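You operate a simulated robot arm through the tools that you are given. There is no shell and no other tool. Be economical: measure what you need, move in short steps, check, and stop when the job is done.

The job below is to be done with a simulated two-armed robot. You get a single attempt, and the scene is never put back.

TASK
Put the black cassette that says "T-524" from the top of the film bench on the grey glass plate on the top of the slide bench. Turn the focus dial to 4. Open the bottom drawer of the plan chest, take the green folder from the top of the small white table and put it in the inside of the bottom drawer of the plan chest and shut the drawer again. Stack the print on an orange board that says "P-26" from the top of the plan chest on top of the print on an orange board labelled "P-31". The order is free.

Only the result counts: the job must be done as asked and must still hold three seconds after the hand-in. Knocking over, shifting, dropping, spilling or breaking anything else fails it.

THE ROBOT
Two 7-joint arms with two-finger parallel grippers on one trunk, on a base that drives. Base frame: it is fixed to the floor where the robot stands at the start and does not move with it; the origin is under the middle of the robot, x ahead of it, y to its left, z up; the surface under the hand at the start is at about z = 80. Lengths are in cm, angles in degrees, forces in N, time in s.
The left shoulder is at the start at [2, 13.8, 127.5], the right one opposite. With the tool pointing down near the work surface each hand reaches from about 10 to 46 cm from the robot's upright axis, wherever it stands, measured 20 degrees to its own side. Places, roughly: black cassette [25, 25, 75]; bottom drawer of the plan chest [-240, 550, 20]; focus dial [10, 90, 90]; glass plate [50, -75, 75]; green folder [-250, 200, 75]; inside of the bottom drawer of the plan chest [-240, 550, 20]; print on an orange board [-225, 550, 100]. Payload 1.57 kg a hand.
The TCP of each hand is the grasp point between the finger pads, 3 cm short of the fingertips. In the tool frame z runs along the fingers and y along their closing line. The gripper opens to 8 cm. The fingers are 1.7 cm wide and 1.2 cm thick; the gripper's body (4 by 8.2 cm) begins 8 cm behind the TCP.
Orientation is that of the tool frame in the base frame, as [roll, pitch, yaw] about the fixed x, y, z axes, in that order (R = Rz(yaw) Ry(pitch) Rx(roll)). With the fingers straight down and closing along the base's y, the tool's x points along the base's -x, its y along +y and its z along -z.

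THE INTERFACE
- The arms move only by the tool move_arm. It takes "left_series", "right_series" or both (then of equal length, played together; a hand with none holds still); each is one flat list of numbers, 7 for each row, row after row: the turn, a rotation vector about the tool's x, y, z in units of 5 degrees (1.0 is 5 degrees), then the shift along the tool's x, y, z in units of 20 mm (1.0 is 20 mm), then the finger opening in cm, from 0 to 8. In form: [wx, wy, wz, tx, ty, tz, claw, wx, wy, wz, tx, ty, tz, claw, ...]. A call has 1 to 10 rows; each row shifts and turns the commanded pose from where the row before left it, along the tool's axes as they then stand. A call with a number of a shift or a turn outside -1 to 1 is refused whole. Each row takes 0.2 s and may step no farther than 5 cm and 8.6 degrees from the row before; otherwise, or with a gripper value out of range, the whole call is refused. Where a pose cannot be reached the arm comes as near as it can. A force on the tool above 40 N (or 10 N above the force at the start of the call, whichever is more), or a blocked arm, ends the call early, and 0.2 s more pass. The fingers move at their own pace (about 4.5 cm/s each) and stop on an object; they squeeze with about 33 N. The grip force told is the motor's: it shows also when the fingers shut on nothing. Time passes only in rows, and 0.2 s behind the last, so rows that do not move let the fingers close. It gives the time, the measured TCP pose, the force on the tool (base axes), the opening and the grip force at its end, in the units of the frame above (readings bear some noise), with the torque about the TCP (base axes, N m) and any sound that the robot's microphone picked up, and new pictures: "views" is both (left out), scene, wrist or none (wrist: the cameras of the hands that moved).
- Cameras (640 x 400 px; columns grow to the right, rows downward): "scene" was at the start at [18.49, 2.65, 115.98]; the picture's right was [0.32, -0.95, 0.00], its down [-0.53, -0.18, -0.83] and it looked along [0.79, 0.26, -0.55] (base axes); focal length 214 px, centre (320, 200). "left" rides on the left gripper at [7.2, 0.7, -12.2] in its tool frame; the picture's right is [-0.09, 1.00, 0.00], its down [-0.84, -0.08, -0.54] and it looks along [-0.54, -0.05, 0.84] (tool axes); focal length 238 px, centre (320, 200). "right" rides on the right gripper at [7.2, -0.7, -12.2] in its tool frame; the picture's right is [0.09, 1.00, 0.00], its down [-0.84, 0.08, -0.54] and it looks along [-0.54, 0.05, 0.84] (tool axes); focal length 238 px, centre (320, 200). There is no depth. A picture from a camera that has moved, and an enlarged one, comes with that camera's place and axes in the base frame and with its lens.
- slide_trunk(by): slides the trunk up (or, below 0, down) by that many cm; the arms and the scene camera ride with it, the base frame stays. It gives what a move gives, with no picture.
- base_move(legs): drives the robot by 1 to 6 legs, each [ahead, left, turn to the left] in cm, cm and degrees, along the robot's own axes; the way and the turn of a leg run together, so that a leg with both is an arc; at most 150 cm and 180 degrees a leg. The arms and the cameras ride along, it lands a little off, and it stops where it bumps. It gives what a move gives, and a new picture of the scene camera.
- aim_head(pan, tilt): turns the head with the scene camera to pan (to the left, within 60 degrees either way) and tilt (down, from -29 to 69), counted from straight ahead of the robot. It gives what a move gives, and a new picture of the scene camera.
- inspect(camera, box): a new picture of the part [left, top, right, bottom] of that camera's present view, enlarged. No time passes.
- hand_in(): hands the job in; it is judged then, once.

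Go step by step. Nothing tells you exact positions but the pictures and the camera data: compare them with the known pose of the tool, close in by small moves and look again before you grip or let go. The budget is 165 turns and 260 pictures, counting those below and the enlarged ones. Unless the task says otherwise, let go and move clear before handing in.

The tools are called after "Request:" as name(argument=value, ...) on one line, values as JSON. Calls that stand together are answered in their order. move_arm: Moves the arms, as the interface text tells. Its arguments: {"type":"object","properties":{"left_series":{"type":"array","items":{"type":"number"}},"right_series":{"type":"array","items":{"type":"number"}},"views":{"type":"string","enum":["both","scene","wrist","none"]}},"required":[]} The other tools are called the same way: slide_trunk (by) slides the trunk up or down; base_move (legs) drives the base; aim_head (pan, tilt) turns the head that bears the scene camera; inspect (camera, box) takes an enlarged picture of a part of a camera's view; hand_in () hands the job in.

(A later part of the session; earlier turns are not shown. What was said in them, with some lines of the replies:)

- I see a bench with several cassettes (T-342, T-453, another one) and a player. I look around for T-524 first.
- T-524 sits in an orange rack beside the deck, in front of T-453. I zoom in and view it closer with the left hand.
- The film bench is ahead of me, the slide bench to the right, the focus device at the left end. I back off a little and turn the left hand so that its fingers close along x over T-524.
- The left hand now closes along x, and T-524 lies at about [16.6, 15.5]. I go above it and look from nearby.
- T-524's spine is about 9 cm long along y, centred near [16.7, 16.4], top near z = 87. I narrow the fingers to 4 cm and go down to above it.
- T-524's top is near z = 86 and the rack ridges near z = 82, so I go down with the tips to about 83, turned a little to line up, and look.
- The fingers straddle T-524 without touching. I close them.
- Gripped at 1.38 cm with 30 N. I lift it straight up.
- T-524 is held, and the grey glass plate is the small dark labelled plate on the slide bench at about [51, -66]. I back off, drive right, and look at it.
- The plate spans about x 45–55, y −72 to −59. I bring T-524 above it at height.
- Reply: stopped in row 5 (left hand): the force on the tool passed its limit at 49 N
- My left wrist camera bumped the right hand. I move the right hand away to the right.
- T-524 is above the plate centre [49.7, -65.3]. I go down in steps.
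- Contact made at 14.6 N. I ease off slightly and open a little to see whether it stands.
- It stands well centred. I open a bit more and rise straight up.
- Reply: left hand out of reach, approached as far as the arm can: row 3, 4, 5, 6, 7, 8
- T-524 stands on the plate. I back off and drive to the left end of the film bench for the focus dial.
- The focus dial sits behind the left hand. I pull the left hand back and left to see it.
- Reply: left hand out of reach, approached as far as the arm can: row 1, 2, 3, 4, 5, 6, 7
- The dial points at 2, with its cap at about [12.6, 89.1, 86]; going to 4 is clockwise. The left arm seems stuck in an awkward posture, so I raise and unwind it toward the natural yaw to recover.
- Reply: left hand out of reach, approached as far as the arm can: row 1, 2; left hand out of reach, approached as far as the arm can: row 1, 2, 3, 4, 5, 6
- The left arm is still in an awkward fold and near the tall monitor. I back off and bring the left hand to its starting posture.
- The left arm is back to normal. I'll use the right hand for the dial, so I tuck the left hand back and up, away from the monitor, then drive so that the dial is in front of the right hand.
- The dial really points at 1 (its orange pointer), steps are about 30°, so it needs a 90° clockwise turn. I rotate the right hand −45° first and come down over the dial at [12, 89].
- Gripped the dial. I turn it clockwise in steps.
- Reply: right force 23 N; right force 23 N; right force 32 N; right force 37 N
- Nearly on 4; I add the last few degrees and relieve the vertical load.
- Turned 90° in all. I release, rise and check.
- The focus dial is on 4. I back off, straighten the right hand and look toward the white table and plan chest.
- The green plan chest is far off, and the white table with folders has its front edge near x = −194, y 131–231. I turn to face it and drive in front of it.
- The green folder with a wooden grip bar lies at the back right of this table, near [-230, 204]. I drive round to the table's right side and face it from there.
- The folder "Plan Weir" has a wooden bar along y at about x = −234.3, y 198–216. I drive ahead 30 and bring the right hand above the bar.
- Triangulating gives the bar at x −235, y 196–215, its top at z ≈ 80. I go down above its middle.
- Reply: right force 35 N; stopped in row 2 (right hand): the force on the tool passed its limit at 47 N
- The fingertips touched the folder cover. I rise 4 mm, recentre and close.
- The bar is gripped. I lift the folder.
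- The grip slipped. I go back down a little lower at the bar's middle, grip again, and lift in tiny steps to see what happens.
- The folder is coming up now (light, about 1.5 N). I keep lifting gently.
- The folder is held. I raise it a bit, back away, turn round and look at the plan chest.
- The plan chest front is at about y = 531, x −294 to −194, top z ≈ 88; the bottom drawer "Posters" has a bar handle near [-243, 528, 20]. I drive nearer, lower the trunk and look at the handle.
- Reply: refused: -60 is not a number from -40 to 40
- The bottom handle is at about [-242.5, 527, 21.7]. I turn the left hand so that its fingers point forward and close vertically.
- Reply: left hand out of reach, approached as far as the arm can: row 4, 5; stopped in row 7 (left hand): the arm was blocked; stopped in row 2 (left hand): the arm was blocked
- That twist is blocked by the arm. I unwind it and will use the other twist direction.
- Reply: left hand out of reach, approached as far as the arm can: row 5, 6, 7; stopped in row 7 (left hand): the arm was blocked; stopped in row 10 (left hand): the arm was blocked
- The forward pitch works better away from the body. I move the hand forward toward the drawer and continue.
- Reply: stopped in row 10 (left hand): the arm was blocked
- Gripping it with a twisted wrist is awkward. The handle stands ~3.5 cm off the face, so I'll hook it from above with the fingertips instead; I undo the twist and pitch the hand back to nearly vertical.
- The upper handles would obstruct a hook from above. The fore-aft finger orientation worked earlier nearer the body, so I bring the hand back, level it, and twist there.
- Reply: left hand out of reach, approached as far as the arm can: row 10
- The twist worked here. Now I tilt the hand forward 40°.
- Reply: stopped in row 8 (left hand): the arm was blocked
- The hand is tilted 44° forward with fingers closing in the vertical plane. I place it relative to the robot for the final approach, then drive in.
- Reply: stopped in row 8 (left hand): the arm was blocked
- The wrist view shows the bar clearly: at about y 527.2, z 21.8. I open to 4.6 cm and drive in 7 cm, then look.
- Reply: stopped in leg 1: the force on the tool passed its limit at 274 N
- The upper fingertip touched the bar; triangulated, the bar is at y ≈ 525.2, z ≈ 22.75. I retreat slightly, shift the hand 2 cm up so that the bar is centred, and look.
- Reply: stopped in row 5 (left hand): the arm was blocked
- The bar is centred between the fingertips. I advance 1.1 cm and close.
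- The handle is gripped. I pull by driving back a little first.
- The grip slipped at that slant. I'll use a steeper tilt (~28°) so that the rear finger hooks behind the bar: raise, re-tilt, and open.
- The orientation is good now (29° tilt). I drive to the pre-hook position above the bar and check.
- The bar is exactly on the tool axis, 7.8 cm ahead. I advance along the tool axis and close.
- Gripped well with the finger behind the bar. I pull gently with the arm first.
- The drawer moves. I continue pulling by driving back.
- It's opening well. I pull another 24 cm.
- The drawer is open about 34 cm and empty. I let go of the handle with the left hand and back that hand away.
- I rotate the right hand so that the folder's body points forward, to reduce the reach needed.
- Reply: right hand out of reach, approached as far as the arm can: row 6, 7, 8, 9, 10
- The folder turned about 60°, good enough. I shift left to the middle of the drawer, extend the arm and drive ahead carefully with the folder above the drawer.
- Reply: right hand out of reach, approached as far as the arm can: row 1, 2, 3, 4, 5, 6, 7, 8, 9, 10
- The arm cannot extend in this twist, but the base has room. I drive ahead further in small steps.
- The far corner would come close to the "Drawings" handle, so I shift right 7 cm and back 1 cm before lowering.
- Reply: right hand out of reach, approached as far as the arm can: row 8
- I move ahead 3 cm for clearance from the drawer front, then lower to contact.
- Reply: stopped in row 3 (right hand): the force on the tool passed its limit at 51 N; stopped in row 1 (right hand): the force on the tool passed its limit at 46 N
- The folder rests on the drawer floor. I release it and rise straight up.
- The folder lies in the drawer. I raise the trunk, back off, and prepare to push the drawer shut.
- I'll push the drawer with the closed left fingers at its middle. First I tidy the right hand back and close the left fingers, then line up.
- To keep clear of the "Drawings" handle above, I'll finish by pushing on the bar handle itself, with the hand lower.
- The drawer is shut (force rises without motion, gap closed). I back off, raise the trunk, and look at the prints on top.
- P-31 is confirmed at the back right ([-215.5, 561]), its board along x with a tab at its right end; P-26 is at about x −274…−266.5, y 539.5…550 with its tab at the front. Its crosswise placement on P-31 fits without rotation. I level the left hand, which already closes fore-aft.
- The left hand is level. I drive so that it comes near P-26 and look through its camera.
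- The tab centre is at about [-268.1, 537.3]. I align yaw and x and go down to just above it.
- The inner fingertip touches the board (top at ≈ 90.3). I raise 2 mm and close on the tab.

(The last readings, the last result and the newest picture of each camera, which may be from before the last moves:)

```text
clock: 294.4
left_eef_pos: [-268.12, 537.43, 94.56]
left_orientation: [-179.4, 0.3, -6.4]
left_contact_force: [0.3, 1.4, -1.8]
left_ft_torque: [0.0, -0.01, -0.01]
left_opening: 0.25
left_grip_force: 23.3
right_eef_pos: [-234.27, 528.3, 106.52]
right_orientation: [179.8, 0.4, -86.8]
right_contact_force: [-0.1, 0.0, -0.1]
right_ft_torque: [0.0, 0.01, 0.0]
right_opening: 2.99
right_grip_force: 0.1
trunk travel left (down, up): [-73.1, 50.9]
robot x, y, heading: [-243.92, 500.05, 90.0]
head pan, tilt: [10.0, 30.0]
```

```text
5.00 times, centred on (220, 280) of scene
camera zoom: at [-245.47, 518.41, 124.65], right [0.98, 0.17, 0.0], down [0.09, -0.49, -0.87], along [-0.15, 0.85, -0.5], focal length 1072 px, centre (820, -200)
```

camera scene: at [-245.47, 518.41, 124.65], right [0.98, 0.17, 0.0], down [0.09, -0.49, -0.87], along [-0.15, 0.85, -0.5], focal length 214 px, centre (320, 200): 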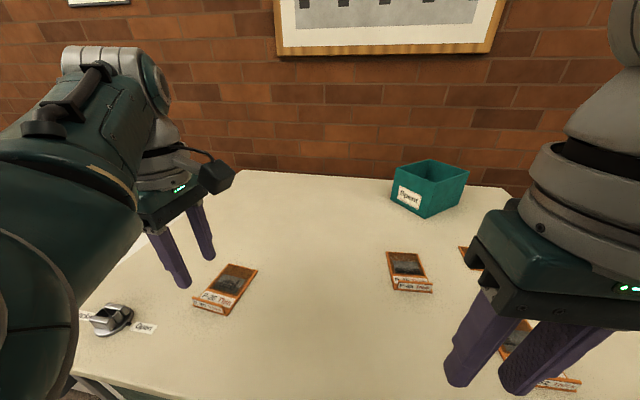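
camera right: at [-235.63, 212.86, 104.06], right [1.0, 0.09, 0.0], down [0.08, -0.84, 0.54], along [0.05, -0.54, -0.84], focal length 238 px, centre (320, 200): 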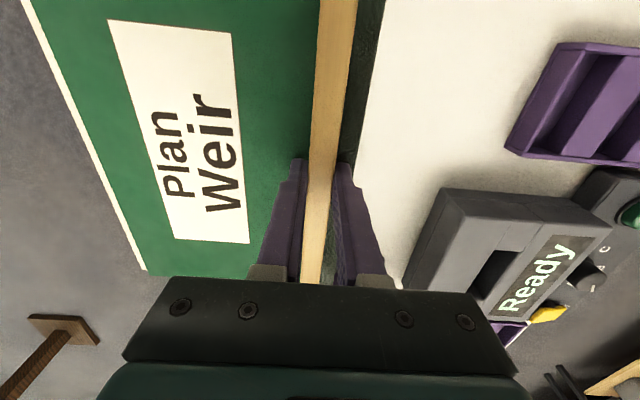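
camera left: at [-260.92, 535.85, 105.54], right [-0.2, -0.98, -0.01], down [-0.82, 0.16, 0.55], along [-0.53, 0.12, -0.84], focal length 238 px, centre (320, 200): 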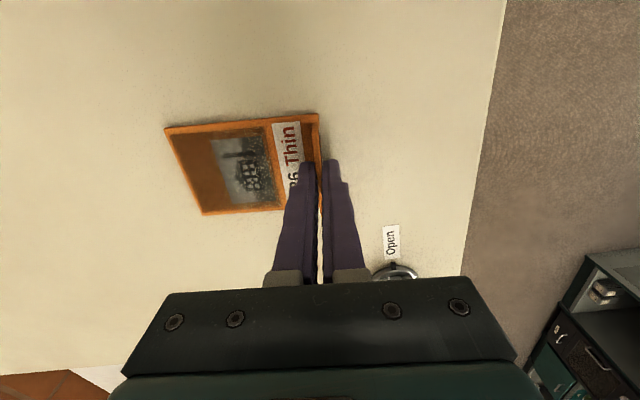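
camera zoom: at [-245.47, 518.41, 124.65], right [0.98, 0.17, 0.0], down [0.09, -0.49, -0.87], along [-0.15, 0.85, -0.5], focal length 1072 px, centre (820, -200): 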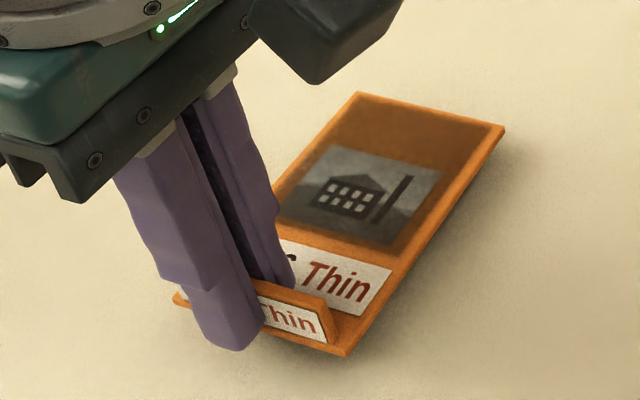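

P-26 lifts cleanly. I raise it more, straighten its yaw, and drive right toward P-31.

Request:
move_arm(left_series=[0, 0, 0, 0, 0, -0.3, 0, 0, 0, -0.3, 0, 0, -0.4, 0, 0, 0, -0.3, 0, 0, -0.4, 0, 0, 0, -0.3, 0, 0, -0.4, 0, 0, 0, -0.3, 0, 0, -0.4, 0, 0, 0, 0, 0, 0, -0.4, 0, 0, 0, 0, 0, 0, -0.4, 0, 0, 0, 0, 0, 0, -0.4, 0, 0, 0, 0, 0, 0, -0.3, 0], views="none")

Request:
base_move(legs=[[0, -48, 0]])

Request:
inspect(camera="left", box=[0, 0, 640, 400])

```text
clock: 296.4
left_eef_pos: [-268.03, 537.24, 101.37]
left_orientation: [-179.5, 0.3, -0.3]
left_contact_force: [0.4, -0.5, -0.5]
left_ft_torque: [0.01, -0.03, -0.01]
left_opening: 0.27
left_grip_force: 24.4
right_eef_pos: [-234.22, 528.26, 106.6]
right_orientation: [179.8, 0.4, -86.8]
right_contact_force: [0.2, 0.4, -0.4]
right_ft_torque: [0.0, -0.02, -0.01]
right_opening: 2.96
right_grip_force: 0.0
trunk travel left (down, up): [-73.1, 50.9]
robot x, y, heading: [-243.93, 499.72, 89.7]
head pan, tilt: [10.0, 30.0]
```

```text
clock: 299.3
left_eef_pos: [-220.16, 537.35, 101.41]
left_orientation: [-179.4, 0.2, 0.4]
left_contact_force: [0.3, 0.4, -0.8]
left_ft_torque: [0.0, 0.01, -0.04]
left_opening: 0.27
left_grip_force: 24.3
right_eef_pos: [-186.2, 528.69, 106.52]
right_orientation: [179.8, 0.3, -86.2]
right_contact_force: [0.3, -0.1, 0.1]
right_ft_torque: [-0.01, -0.01, 0.01]
right_opening: 3.0
right_grip_force: 0.0
trunk travel left (down, up): [-73.1, 50.9]
robot x, y, heading: [-195.75, 499.9, 90.6]
head pan, tilt: [10.0, 30.0]
camera scene: at [-197.38, 518.61, 124.65], right [0.98, 0.18, 0.0], down [0.09, -0.49, -0.87], along [-0.16, 0.85, -0.5], focal length 214 px, centre (320, 200)
```

scene: 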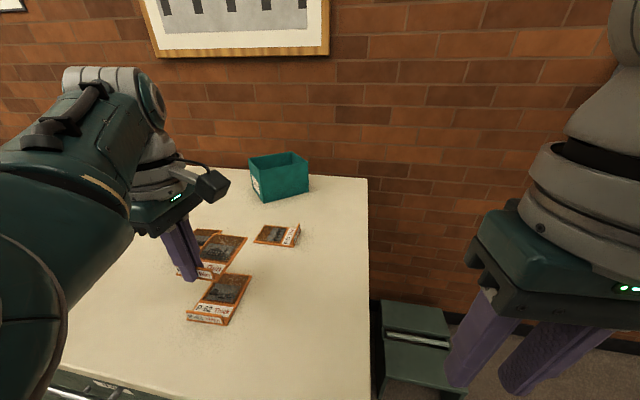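

```text
1.00 times, centred on (320, 200) of left (not enlarged: the box is as wide or as high as the picture)
camera zoom: at [-212.85, 536.56, 113.53], right [-0.09, -1.0, -0.01], down [-0.83, 0.07, 0.55], along [-0.54, 0.06, -0.84], focal length 238 px, centre (320, 200)
```

zoom: 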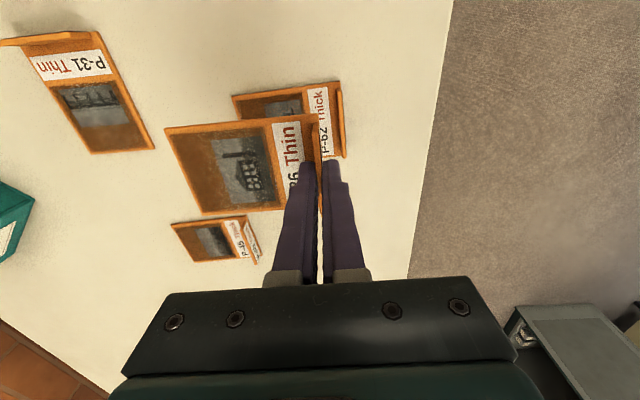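

P-31 measured by the wrist camera: x −220.1…−210.5, y 555…561.8. P-26's centre must go to about [-216.3, 558.4], so the TCP to about [-216.7, 553.6]. I move partly by base and partly by arm.

Request:
base_move(legs=[[6, -3.5, -0.4], [4, 0, 0]])

Request:
move_arm(left_series=[0, 0, 0, 0, -0.4, 0, 0, 0, 0, 0, 0, -0.4, 0, 0, 0, 0, 0, 0, -0.4, 0, 0, 0, 0, 0, 0, -0.4, 0, 0, 0, 0, 0, 0, -0.4, 0, 0, 0, 0, 0, 0, -0.4, 0, 0], views="both")

```text
clock: 300.8
left_eef_pos: [-216.27, 547.34, 101.38]
left_orientation: [-179.4, 0.4, -0.2]
left_contact_force: [1.0, -0.4, -0.5]
left_ft_torque: [-0.01, 0.0, 0.01]
left_opening: 0.31
left_grip_force: 23.7
right_eef_pos: [-182.49, 538.49, 106.52]
right_orientation: [179.8, 0.4, -86.7]
right_contact_force: [0.6, 0.5, 0.1]
right_ft_torque: [0.01, 0.03, 0.03]
right_opening: 2.98
right_grip_force: 0.0
trunk travel left (down, up): [-73.1, 50.9]
robot x, y, heading: [-191.84, 509.86, 90.3]
head pan, tilt: [10.0, 30.0]
camera scene: at [-193.72, 528.6, 124.65], right [0.98, 0.17, 0.0], down [0.09, -0.49, -0.87], along [-0.15, 0.85, -0.5], focal length 214 px, centre (320, 200)
```

scene: 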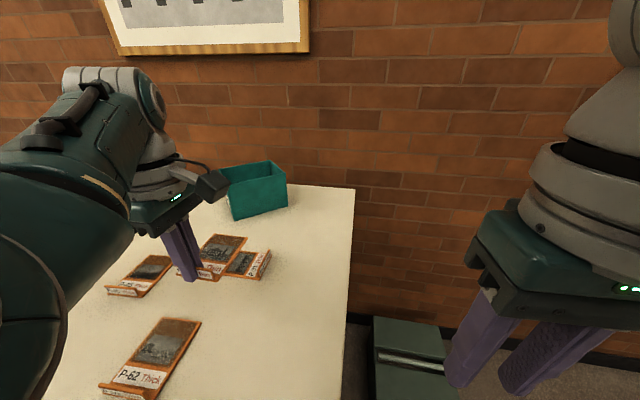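

```text
clock: 302.1
left_eef_pos: [-216.31, 552.48, 101.46]
left_orientation: [-179.5, 0.2, 0.0]
left_contact_force: [-0.1, 0.0, 0.2]
left_ft_torque: [-0.05, 0.0, -0.02]
left_opening: 0.28
left_grip_force: 23.9
right_eef_pos: [-182.5, 538.43, 106.55]
right_orientation: [179.8, 0.4, -86.7]
right_contact_force: [0.2, 1.0, 0.1]
right_ft_torque: [0.01, 0.02, -0.01]
right_opening: 3.02
right_grip_force: 0.1
trunk travel left (down, up): [-73.1, 50.9]
robot x, y, heading: [-192.17, 509.59, 90.1]
head pan, tilt: [10.0, 30.0]
camera scene: at [-193.72, 528.6, 124.65], right [0.98, 0.17, 0.0], down [0.09, -0.49, -0.87], along [-0.15, 0.85, -0.5], focal length 214 px, centre (320, 200)
camera left: at [-209.03, 551.55, 113.62], right [-0.09, -1.0, -0.01], down [-0.83, 0.07, 0.55], along [-0.54, 0.06, -0.84], focal length 238 px, centre (320, 200)
```

scene: 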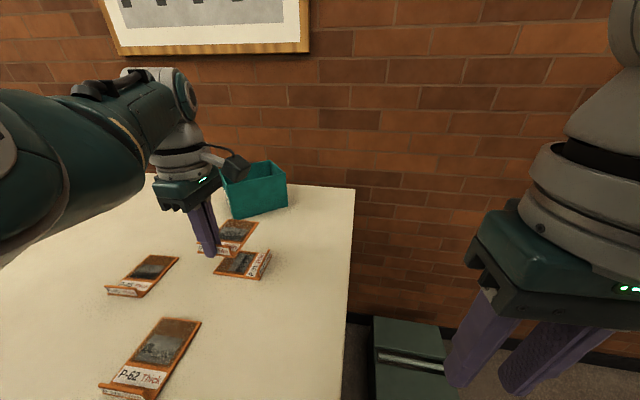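
left: 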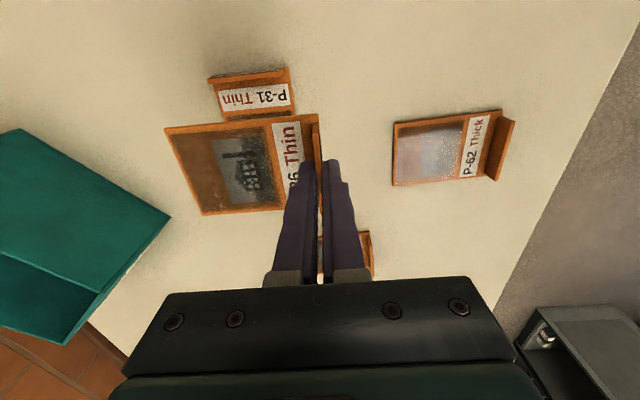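

P-26 is nearly over P-31. I fine-adjust (−0.6 cm x, +0.3 cm y) and go down to 2 cm above.

Request:
move_arm(left_series=[0, 0, 0, -0.3, -0.15, 0.3, 0, 0, 0, 0, 0, 0, 0.4, 0, 0, 0, 0, 0, 0, 0.4, 0, 0, 0, 0, 0, 0, 0.4, 0, 0, 0, 0, 0, 0, 0.4, 0, 0, 0, 0, 0, 0, 0.4, 0], views="both")

Request:
inspect(camera="left", box=[140, 40, 360, 230])

Request:
inspect(camera="scene", box=[160, 170, 300, 300])

```text
clock: 303.6
left_eef_pos: [-216.86, 552.62, 96.78]
left_orientation: [-179.5, 0.3, -0.2]
left_contact_force: [0.3, -0.6, -0.4]
left_ft_torque: [0.01, 0.02, 0.05]
left_opening: 0.28
left_grip_force: 24.3
right_eef_pos: [-182.49, 538.47, 106.47]
right_orientation: [179.8, 0.4, -86.7]
right_contact_force: [1.2, -0.4, -0.3]
right_ft_torque: [0.0, 0.03, -0.01]
right_opening: 2.99
right_grip_force: 0.0
trunk travel left (down, up): [-73.1, 50.9]
robot x, y, heading: [-191.82, 509.51, 90.2]
head pan, tilt: [10.0, 30.0]
camera scene: at [-193.72, 528.59, 124.65], right [0.98, 0.17, 0.0], down [0.09, -0.49, -0.87], along [-0.15, 0.85, -0.5], focal length 214 px, centre (320, 200)
camera left: at [-209.71, 551.69, 108.92], right [-0.09, -1.0, -0.01], down [-0.83, 0.07, 0.55], along [-0.54, 0.06, -0.84], focal length 238 px, centre (320, 200)
```

scene: 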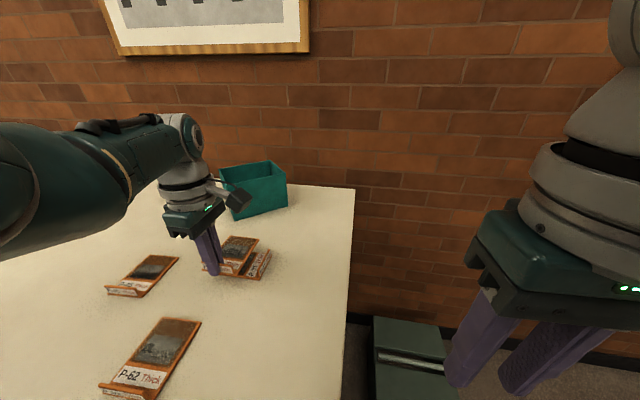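
left: 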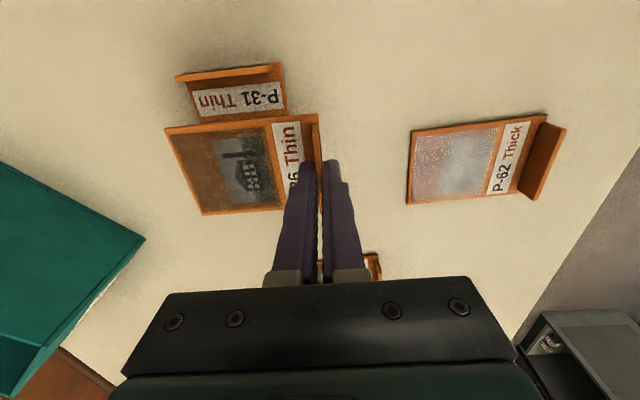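

```text
2.11 times, centred on (250, 135) of left
camera zoom: at [-209.71, 551.69, 108.92], right [-0.09, -1.0, -0.01], down [-0.83, 0.07, 0.55], along [-0.54, 0.06, -0.84], focal length 502 px, centre (467, 337)
```

zoom: 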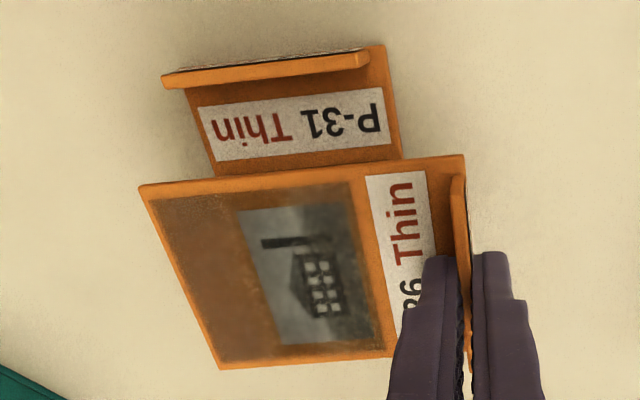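

```text
3.08 times, centred on (230, 235) of scene
camera zoom: at [-193.72, 528.59, 124.65], right [0.98, 0.17, 0.0], down [0.09, -0.49, -0.87], along [-0.15, 0.85, -0.5], focal length 660 px, centre (597, 92)
```

zoom: 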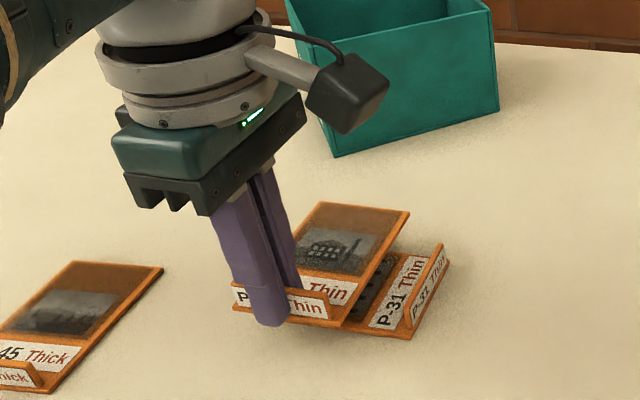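

Alignment is right: P-26 lies within P-31's board, clear of its tab. I lower it in small steps to contact.

Request:
move_arm(left_series=[0, 0, 0, 0, 0, 0.3, 0, 0, 0, 0, 0, 0, 0.3, 0], views="none")

Request:
move_arm(left_series=[0, 0, 0, 0, 0, 0.1, 0, 0, 0, 0, 0, 0, 0.1, 0], views="none")

Request:
move_arm(left_series=[0, 0, 0, 0, 0, 0.1, 0, 0, 0, 0, 0, 0, 0.05, 0], views="none")

Request:
inspect(camera="scene", box=[180, 210, 290, 300])

```text
clock: 304.1
left_eef_pos: [-216.96, 552.59, 95.63]
left_orientation: [-179.4, 0.3, -0.1]
left_contact_force: [0.1, -0.1, 0.2]
left_ft_torque: [-0.01, -0.01, 0.01]
left_opening: 0.27
left_grip_force: 23.9
right_eef_pos: [-182.47, 538.57, 106.42]
right_orientation: [179.8, 0.3, -86.7]
right_contact_force: [0.2, 0.6, -0.4]
right_ft_torque: [0.01, 0.0, -0.02]
right_opening: 3.01
right_grip_force: 0.0
trunk travel left (down, up): [-73.1, 50.9]
robot x, y, heading: [-191.92, 509.78, 90.2]
head pan, tilt: [10.0, 30.0]
```

```text
clock: 304.8
left_eef_pos: [-216.96, 552.69, 95.32]
left_orientation: [-179.4, 0.2, -0.2]
left_contact_force: [0.0, -0.2, 0.1]
left_ft_torque: [0.01, -0.01, 0.01]
left_opening: 0.28
left_grip_force: 23.5
right_eef_pos: [-182.45, 538.45, 106.53]
right_orientation: [179.8, 0.4, -86.7]
right_contact_force: [1.1, -0.1, 0.6]
right_ft_torque: [0.01, 0.0, -0.03]
right_opening: 3.0
right_grip_force: 0.0
trunk travel left (down, up): [-73.1, 50.9]
robot x, y, heading: [-192.36, 509.95, 89.8]
head pan, tilt: [10.0, 30.0]
```

```text
clock: 305.4
left_eef_pos: [-216.97, 552.63, 94.91]
left_orientation: [-179.4, 0.4, -0.1]
left_contact_force: [0.2, 1.1, 1.1]
left_ft_torque: [0.03, 0.01, 0.01]
left_opening: 0.27
left_grip_force: 23.7
right_eef_pos: [-182.44, 538.45, 106.38]
right_orientation: [179.8, 0.3, -86.7]
right_contact_force: [-0.5, -1.8, -0.7]
right_ft_torque: [0.04, 0.0, 0.0]
right_opening: 3.01
right_grip_force: 0.1
trunk travel left (down, up): [-73.1, 50.9]
robot x, y, heading: [-191.87, 509.74, 90.2]
head pan, tilt: [10.0, 30.0]
```

```text
4.44 times, centred on (235, 255) of scene
camera zoom: at [-193.72, 528.6, 124.65], right [0.98, 0.17, 0.0], down [0.09, -0.49, -0.87], along [-0.15, 0.85, -0.5], focal length 953 px, centre (698, -44)
```

zoom: 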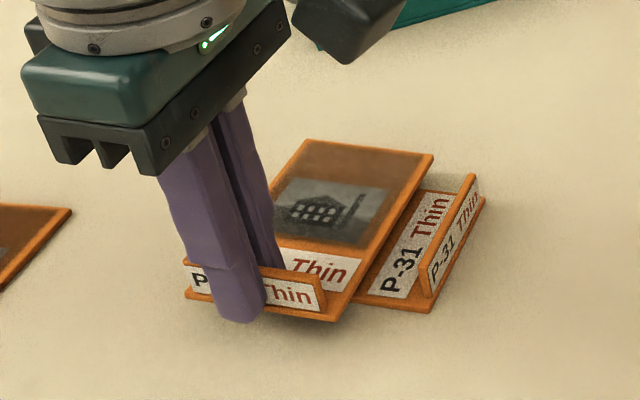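

Request:
move_arm(left_series=[0, 0, 0, 0, 0, 0.07, 0, 0, 0, 0, 0, 0, 0.05, 0], views="none")

Request:
move_arm(left_series=[0, 0, 0, 0, 0, 0.06, 0, 0, 0, 0, 0, 0, 0.05, 0], views="none")

Request:
inspect(camera="scene", box=[180, 210, 290, 300])

```text
clock: 305.9
left_eef_pos: [-216.83, 552.63, 94.73]
left_orientation: [-179.4, 0.2, -0.1]
left_contact_force: [0.2, 0.1, 0.2]
left_ft_torque: [-0.02, -0.02, -0.01]
left_opening: 0.3
left_grip_force: 24.2
right_eef_pos: [-182.54, 538.49, 106.43]
right_orientation: [179.8, 0.4, -86.7]
right_contact_force: [-0.6, 0.9, 0.5]
right_ft_torque: [0.0, 0.03, 0.01]
right_opening: 3.0
right_grip_force: 0.1
trunk travel left (down, up): [-73.1, 50.9]
robot x, y, heading: [-192.46, 509.86, 90.1]
head pan, tilt: [10.0, 30.0]
```

```text
clock: 306.6
left_eef_pos: [-216.84, 552.69, 94.41]
left_orientation: [-179.3, 0.2, -0.3]
left_contact_force: [-0.3, -0.2, 0.2]
left_ft_torque: [-0.01, 0.0, -0.01]
left_opening: 0.26
left_grip_force: 23.2
right_eef_pos: [-182.52, 538.52, 106.39]
right_orientation: [179.8, 0.4, -86.6]
right_contact_force: [0.1, 0.9, 0.1]
right_ft_torque: [0.04, -0.01, -0.01]
right_opening: 3.0
right_grip_force: 0.0
trunk travel left (down, up): [-73.1, 50.9]
robot x, y, heading: [-191.94, 509.72, 90.4]
head pan, tilt: [10.0, 30.0]
```

```text
4.44 times, centred on (235, 255) of scene
camera zoom: at [-193.72, 528.6, 124.65], right [0.98, 0.17, 0.0], down [0.09, -0.49, -0.87], along [-0.15, 0.85, -0.5], focal length 953 px, centre (698, -44)
```

zoom: 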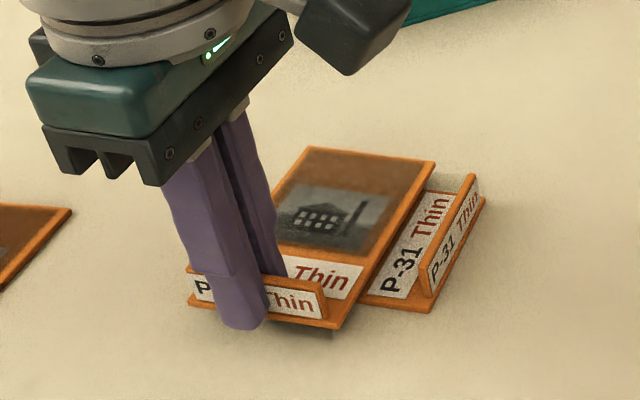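

Request:
move_arm(left_series=[0, 0, 0, 0, 0, 0.05, 0, 0, 0, 0, 0, 0, 0.05, 0], views="none")

Request:
move_arm(left_series=[0, 0, 0, 0, 0, 0.05, 0, 0, 0, 0, 0, 0, 0.04, 0], views="none")

Request:
inspect(camera="scene", box=[180, 210, 290, 300])

```text
clock: 307.1
left_eef_pos: [-216.83, 552.61, 94.36]
left_orientation: [-179.5, 0.3, -0.2]
left_contact_force: [-0.1, 0.1, 0.0]
left_ft_torque: [-0.07, 0.0, 0.03]
left_opening: 0.26
left_grip_force: 23.8
right_eef_pos: [-182.52, 538.5, 106.45]
right_orientation: [179.8, 0.3, -86.7]
right_contact_force: [0.7, 0.5, -0.1]
right_ft_torque: [0.0, 0.0, -0.02]
right_opening: 2.98
right_grip_force: 0.3
trunk travel left (down, up): [-73.1, 50.9]
robot x, y, heading: [-192.25, 509.76, 90.1]
head pan, tilt: [10.0, 30.0]
```

```text
clock: 307.8
left_eef_pos: [-216.86, 552.7, 94.23]
left_orientation: [-179.5, 0.3, -0.2]
left_contact_force: [0.3, 0.3, 0.3]
left_ft_torque: [0.02, 0.01, 0.01]
left_opening: 0.27
left_grip_force: 23.9
right_eef_pos: [-182.56, 538.51, 106.48]
right_orientation: [179.8, 0.3, -86.6]
right_contact_force: [0.0, 0.5, 0.1]
right_ft_torque: [0.01, 0.05, 0.0]
right_opening: 2.99
right_grip_force: 0.1
trunk travel left (down, up): [-73.1, 50.9]
robot x, y, heading: [-191.95, 509.87, 90.1]
head pan, tilt: [10.0, 30.0]
```

```text
4.44 times, centred on (235, 255) of scene
camera zoom: at [-193.72, 528.6, 124.65], right [0.98, 0.17, 0.0], down [0.09, -0.49, -0.87], along [-0.15, 0.85, -0.5], focal length 953 px, centre (698, -44)
```

zoom: 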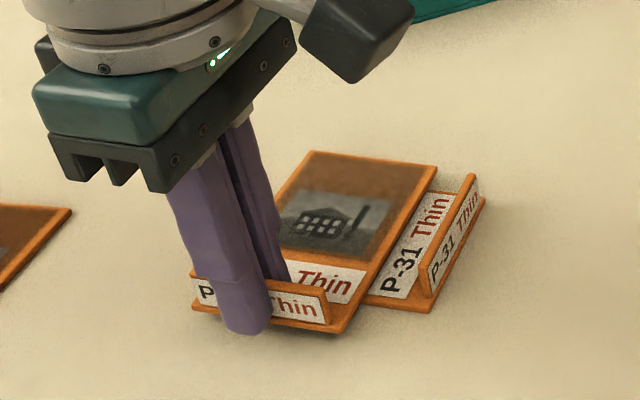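

Request:
move_arm(left_series=[0, 0, 0, 0, 0, 0.06, 0, 0, 0, 0, 0, 0, 0.05, 0], views="none")

Request:
move_arm(left_series=[0, 0, 0, 0, 0, 0.06, 0, 0, 0, 0, 0, 0, 0.05, 0], views="none")

Request:
inspect(camera="scene", box=[180, 210, 290, 300])

```text
clock: 308.4
left_eef_pos: [-216.87, 552.59, 94.02]
left_orientation: [-179.3, 0.2, -0.2]
left_contact_force: [-0.1, -0.7, -0.6]
left_ft_torque: [-0.02, -0.01, 0.01]
left_opening: 0.26
left_grip_force: 25.0
right_eef_pos: [-182.54, 538.58, 106.54]
right_orientation: [179.7, 0.4, -86.7]
right_contact_force: [0.2, -0.6, -0.4]
right_ft_torque: [0.01, -0.02, 0.04]
right_opening: 3.03
right_grip_force: 0.2
trunk travel left (down, up): [-73.1, 50.9]
robot x, y, heading: [-192.2, 510.0, 90.1]
head pan, tilt: [10.0, 30.0]
```

```text
clock: 308.9
left_eef_pos: [-216.98, 552.69, 93.72]
left_orientation: [-179.5, 0.3, -0.2]
left_contact_force: [0.9, -1.6, 4.2]
left_ft_torque: [0.03, -0.05, -0.02]
left_opening: 0.3
left_grip_force: 23.9
right_eef_pos: [-182.45, 538.59, 106.44]
right_orientation: [179.7, 0.4, -86.7]
right_contact_force: [0.4, 0.7, -0.3]
right_ft_torque: [0.0, -0.01, 0.04]
right_opening: 3.01
right_grip_force: 0.0
trunk travel left (down, up): [-73.1, 50.9]
robot x, y, heading: [-192.0, 509.82, 90.1]
head pan, tilt: [10.0, 30.0]
```

```text
4.44 times, centred on (235, 255) of scene
camera zoom: at [-193.73, 528.6, 124.66], right [0.98, 0.17, 0.0], down [0.09, -0.49, -0.87], along [-0.15, 0.85, -0.5], focal length 953 px, centre (698, -44)
```

zoom: 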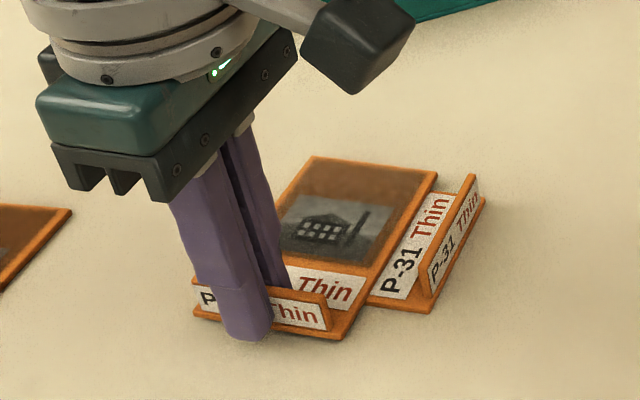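

Contact. I release gently and rise straight up.

Request:
move_arm(left_series=[0, 0, 0, 0, 0, 0, 0.6, 0, 0, 0, 0, 0, 0, 1.2, 0, 0, 0, 0, 0, 0, 2, 0, 0, 0, 0, 0, 0, 2, 0, 0, 0, 0, 0, -0.2, 2, 0, 0, 0, 0, 0, -0.4, 2, 0, 0, 0, 0, 0, -0.6, 2, 0, 0, 0, 0, 0, -0.8, 2, 0, 0, 0, 0, 0, -0.8, 2, 0, 0, 0, 0, 0, -0.8, 2], views="both")

Request:
inspect(camera="scene", box=[180, 200, 300, 300])

```text
clock: 311.1
left_eef_pos: [-216.91, 552.52, 101.11]
left_orientation: [-179.4, 0.3, -0.2]
left_contact_force: [-0.6, 0.0, 0.8]
left_ft_torque: [-0.03, 0.0, 0.0]
left_opening: 2.0
left_grip_force: 0.1
right_eef_pos: [-182.58, 538.41, 106.48]
right_orientation: [179.7, 0.3, -86.8]
right_contact_force: [-0.5, 0.3, -0.3]
right_ft_torque: [0.02, 0.02, 0.0]
right_opening: 3.0
right_grip_force: 0.1
trunk travel left (down, up): [-73.1, 50.9]
robot x, y, heading: [-192.04, 510.02, 90.0]
head pan, tilt: [10.0, 30.0]
camera scene: at [-193.72, 528.6, 124.65], right [0.98, 0.17, 0.0], down [0.09, -0.49, -0.87], along [-0.15, 0.85, -0.5], focal length 214 px, centre (320, 200)
camera left: at [-209.64, 551.77, 113.19], right [-0.09, -1.0, -0.01], down [-0.83, 0.07, 0.55], along [-0.54, 0.06, -0.84], focal length 238 px, centre (320, 200)
```

scene: 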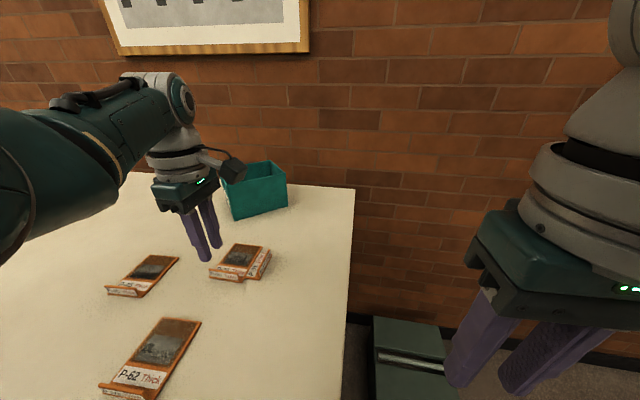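
left: 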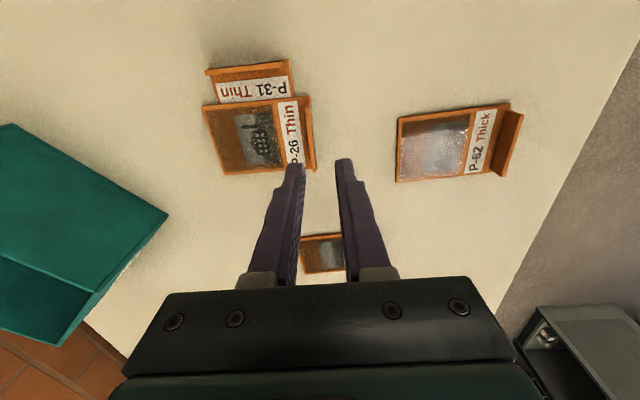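

```text
4.00 times, centred on (240, 250) of scene
camera zoom: at [-193.72, 528.6, 124.65], right [0.98, 0.17, 0.0], down [0.09, -0.49, -0.87], along [-0.15, 0.85, -0.5], focal length 858 px, centre (640, 0)
```

zoom: 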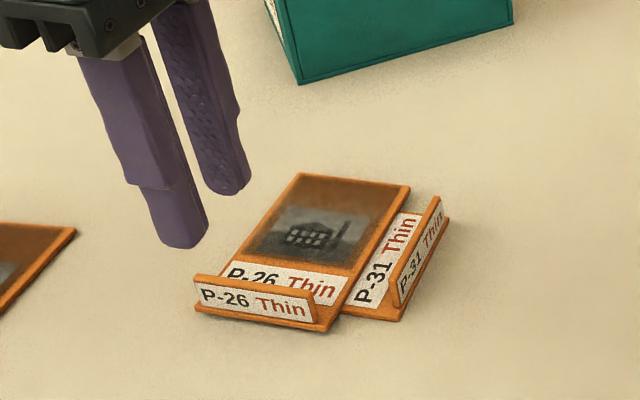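

P-26 lies flat on P-31. I back off clear and check the chest once more.

Request:
base_move(legs=[[-60, 0, 0]])

Request:
aim_head(pan=25, tilt=35)

```text
clock: 314.5
left_eef_pos: [-216.73, 493.72, 100.98]
left_orientation: [-179.4, 0.2, -0.4]
left_contact_force: [0.8, -0.2, -0.1]
left_ft_torque: [0.0, -0.02, 0.04]
left_opening: 2.01
left_grip_force: 0.1
right_eef_pos: [-182.45, 479.45, 106.55]
right_orientation: [179.8, 0.5, -86.9]
right_contact_force: [-0.3, 1.3, 0.4]
right_ft_torque: [0.0, 0.03, 0.01]
right_opening: 3.0
right_grip_force: 0.0
trunk travel left (down, up): [-73.1, 50.9]
robot x, y, heading: [-192.35, 451.18, 89.8]
head pan, tilt: [10.0, 30.0]
camera scene: at [-193.71, 469.62, 124.65], right [0.99, 0.17, 0.0], down [0.09, -0.49, -0.87], along [-0.15, 0.85, -0.5], focal length 214 px, centre (320, 200)
```

scene: 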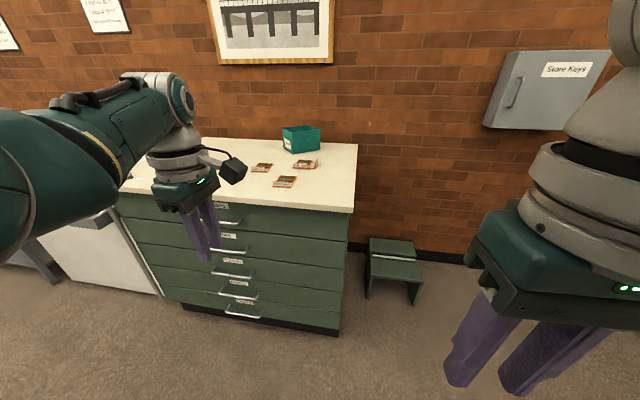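

```text
clock: 315.3
left_eef_pos: [-216.95, 493.76, 101.13]
left_orientation: [-179.5, 0.3, -0.4]
left_contact_force: [0.0, -0.5, -1.1]
left_ft_torque: [0.0, 0.0, -0.03]
left_opening: 2.0
left_grip_force: 0.1
right_eef_pos: [-182.51, 479.44, 106.53]
right_orientation: [179.8, 0.4, -86.9]
right_contact_force: [0.7, -0.5, -1.0]
right_ft_torque: [0.02, 0.02, 0.0]
right_opening: 3.0
right_grip_force: 0.1
trunk travel left (down, up): [-73.1, 50.9]
robot x, y, heading: [-192.4, 450.79, 89.8]
head pan, tilt: [25.0, 35.0]
camera scene: at [-195.86, 468.71, 123.87], right [0.91, 0.42, 0.0], down [0.24, -0.52, -0.82], along [-0.34, 0.74, -0.57], focal length 214 px, centre (320, 200)
```

scene: 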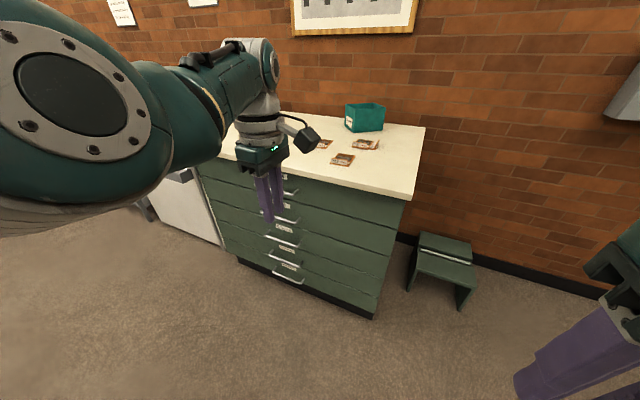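

Request:
inspect(camera="scene", box=[240, 180, 420, 320])

```text
2.86 times, centred on (330, 250) of scene
camera zoom: at [-195.86, 468.71, 123.87], right [0.91, 0.42, 0.0], down [0.24, -0.52, -0.82], along [-0.34, 0.74, -0.57], focal length 613 px, centre (291, 57)
```

zoom: 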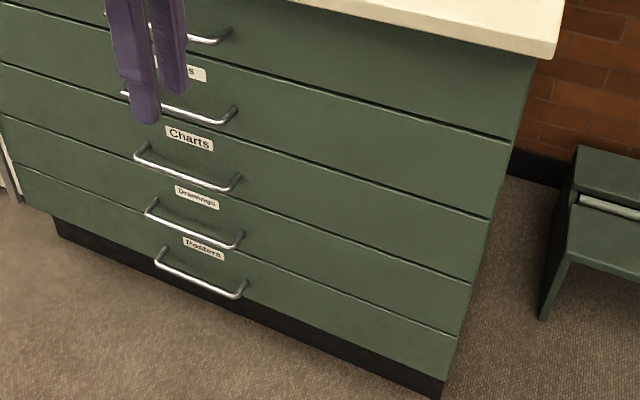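

The bottom drawer is flush with the others, the prints are stacked, and both hands are free and clear. I hand the job in.

Request:
hand_in()

```text
The job is handed in.
```

I handed the job in with all four parts done. The last view of the cassette and dial was right after each step; I didn't go back to them before handing in.

- **Cassette:** "T-524" stands upright on the grey glass plate on the slide bench.
- **Focus dial:** its pointer is on 4.
- **Folder:** the green folder is in the bottom drawer of the plan chest. The drawer is shut and flush with the others.
- **Prints:** "P-26" lies flat across the top of "P-31".

Along the way the folder slipped from the grip once at the table and stayed in place. My hands also bumped each other and the drawer handle once each; I saw nothing else moved.
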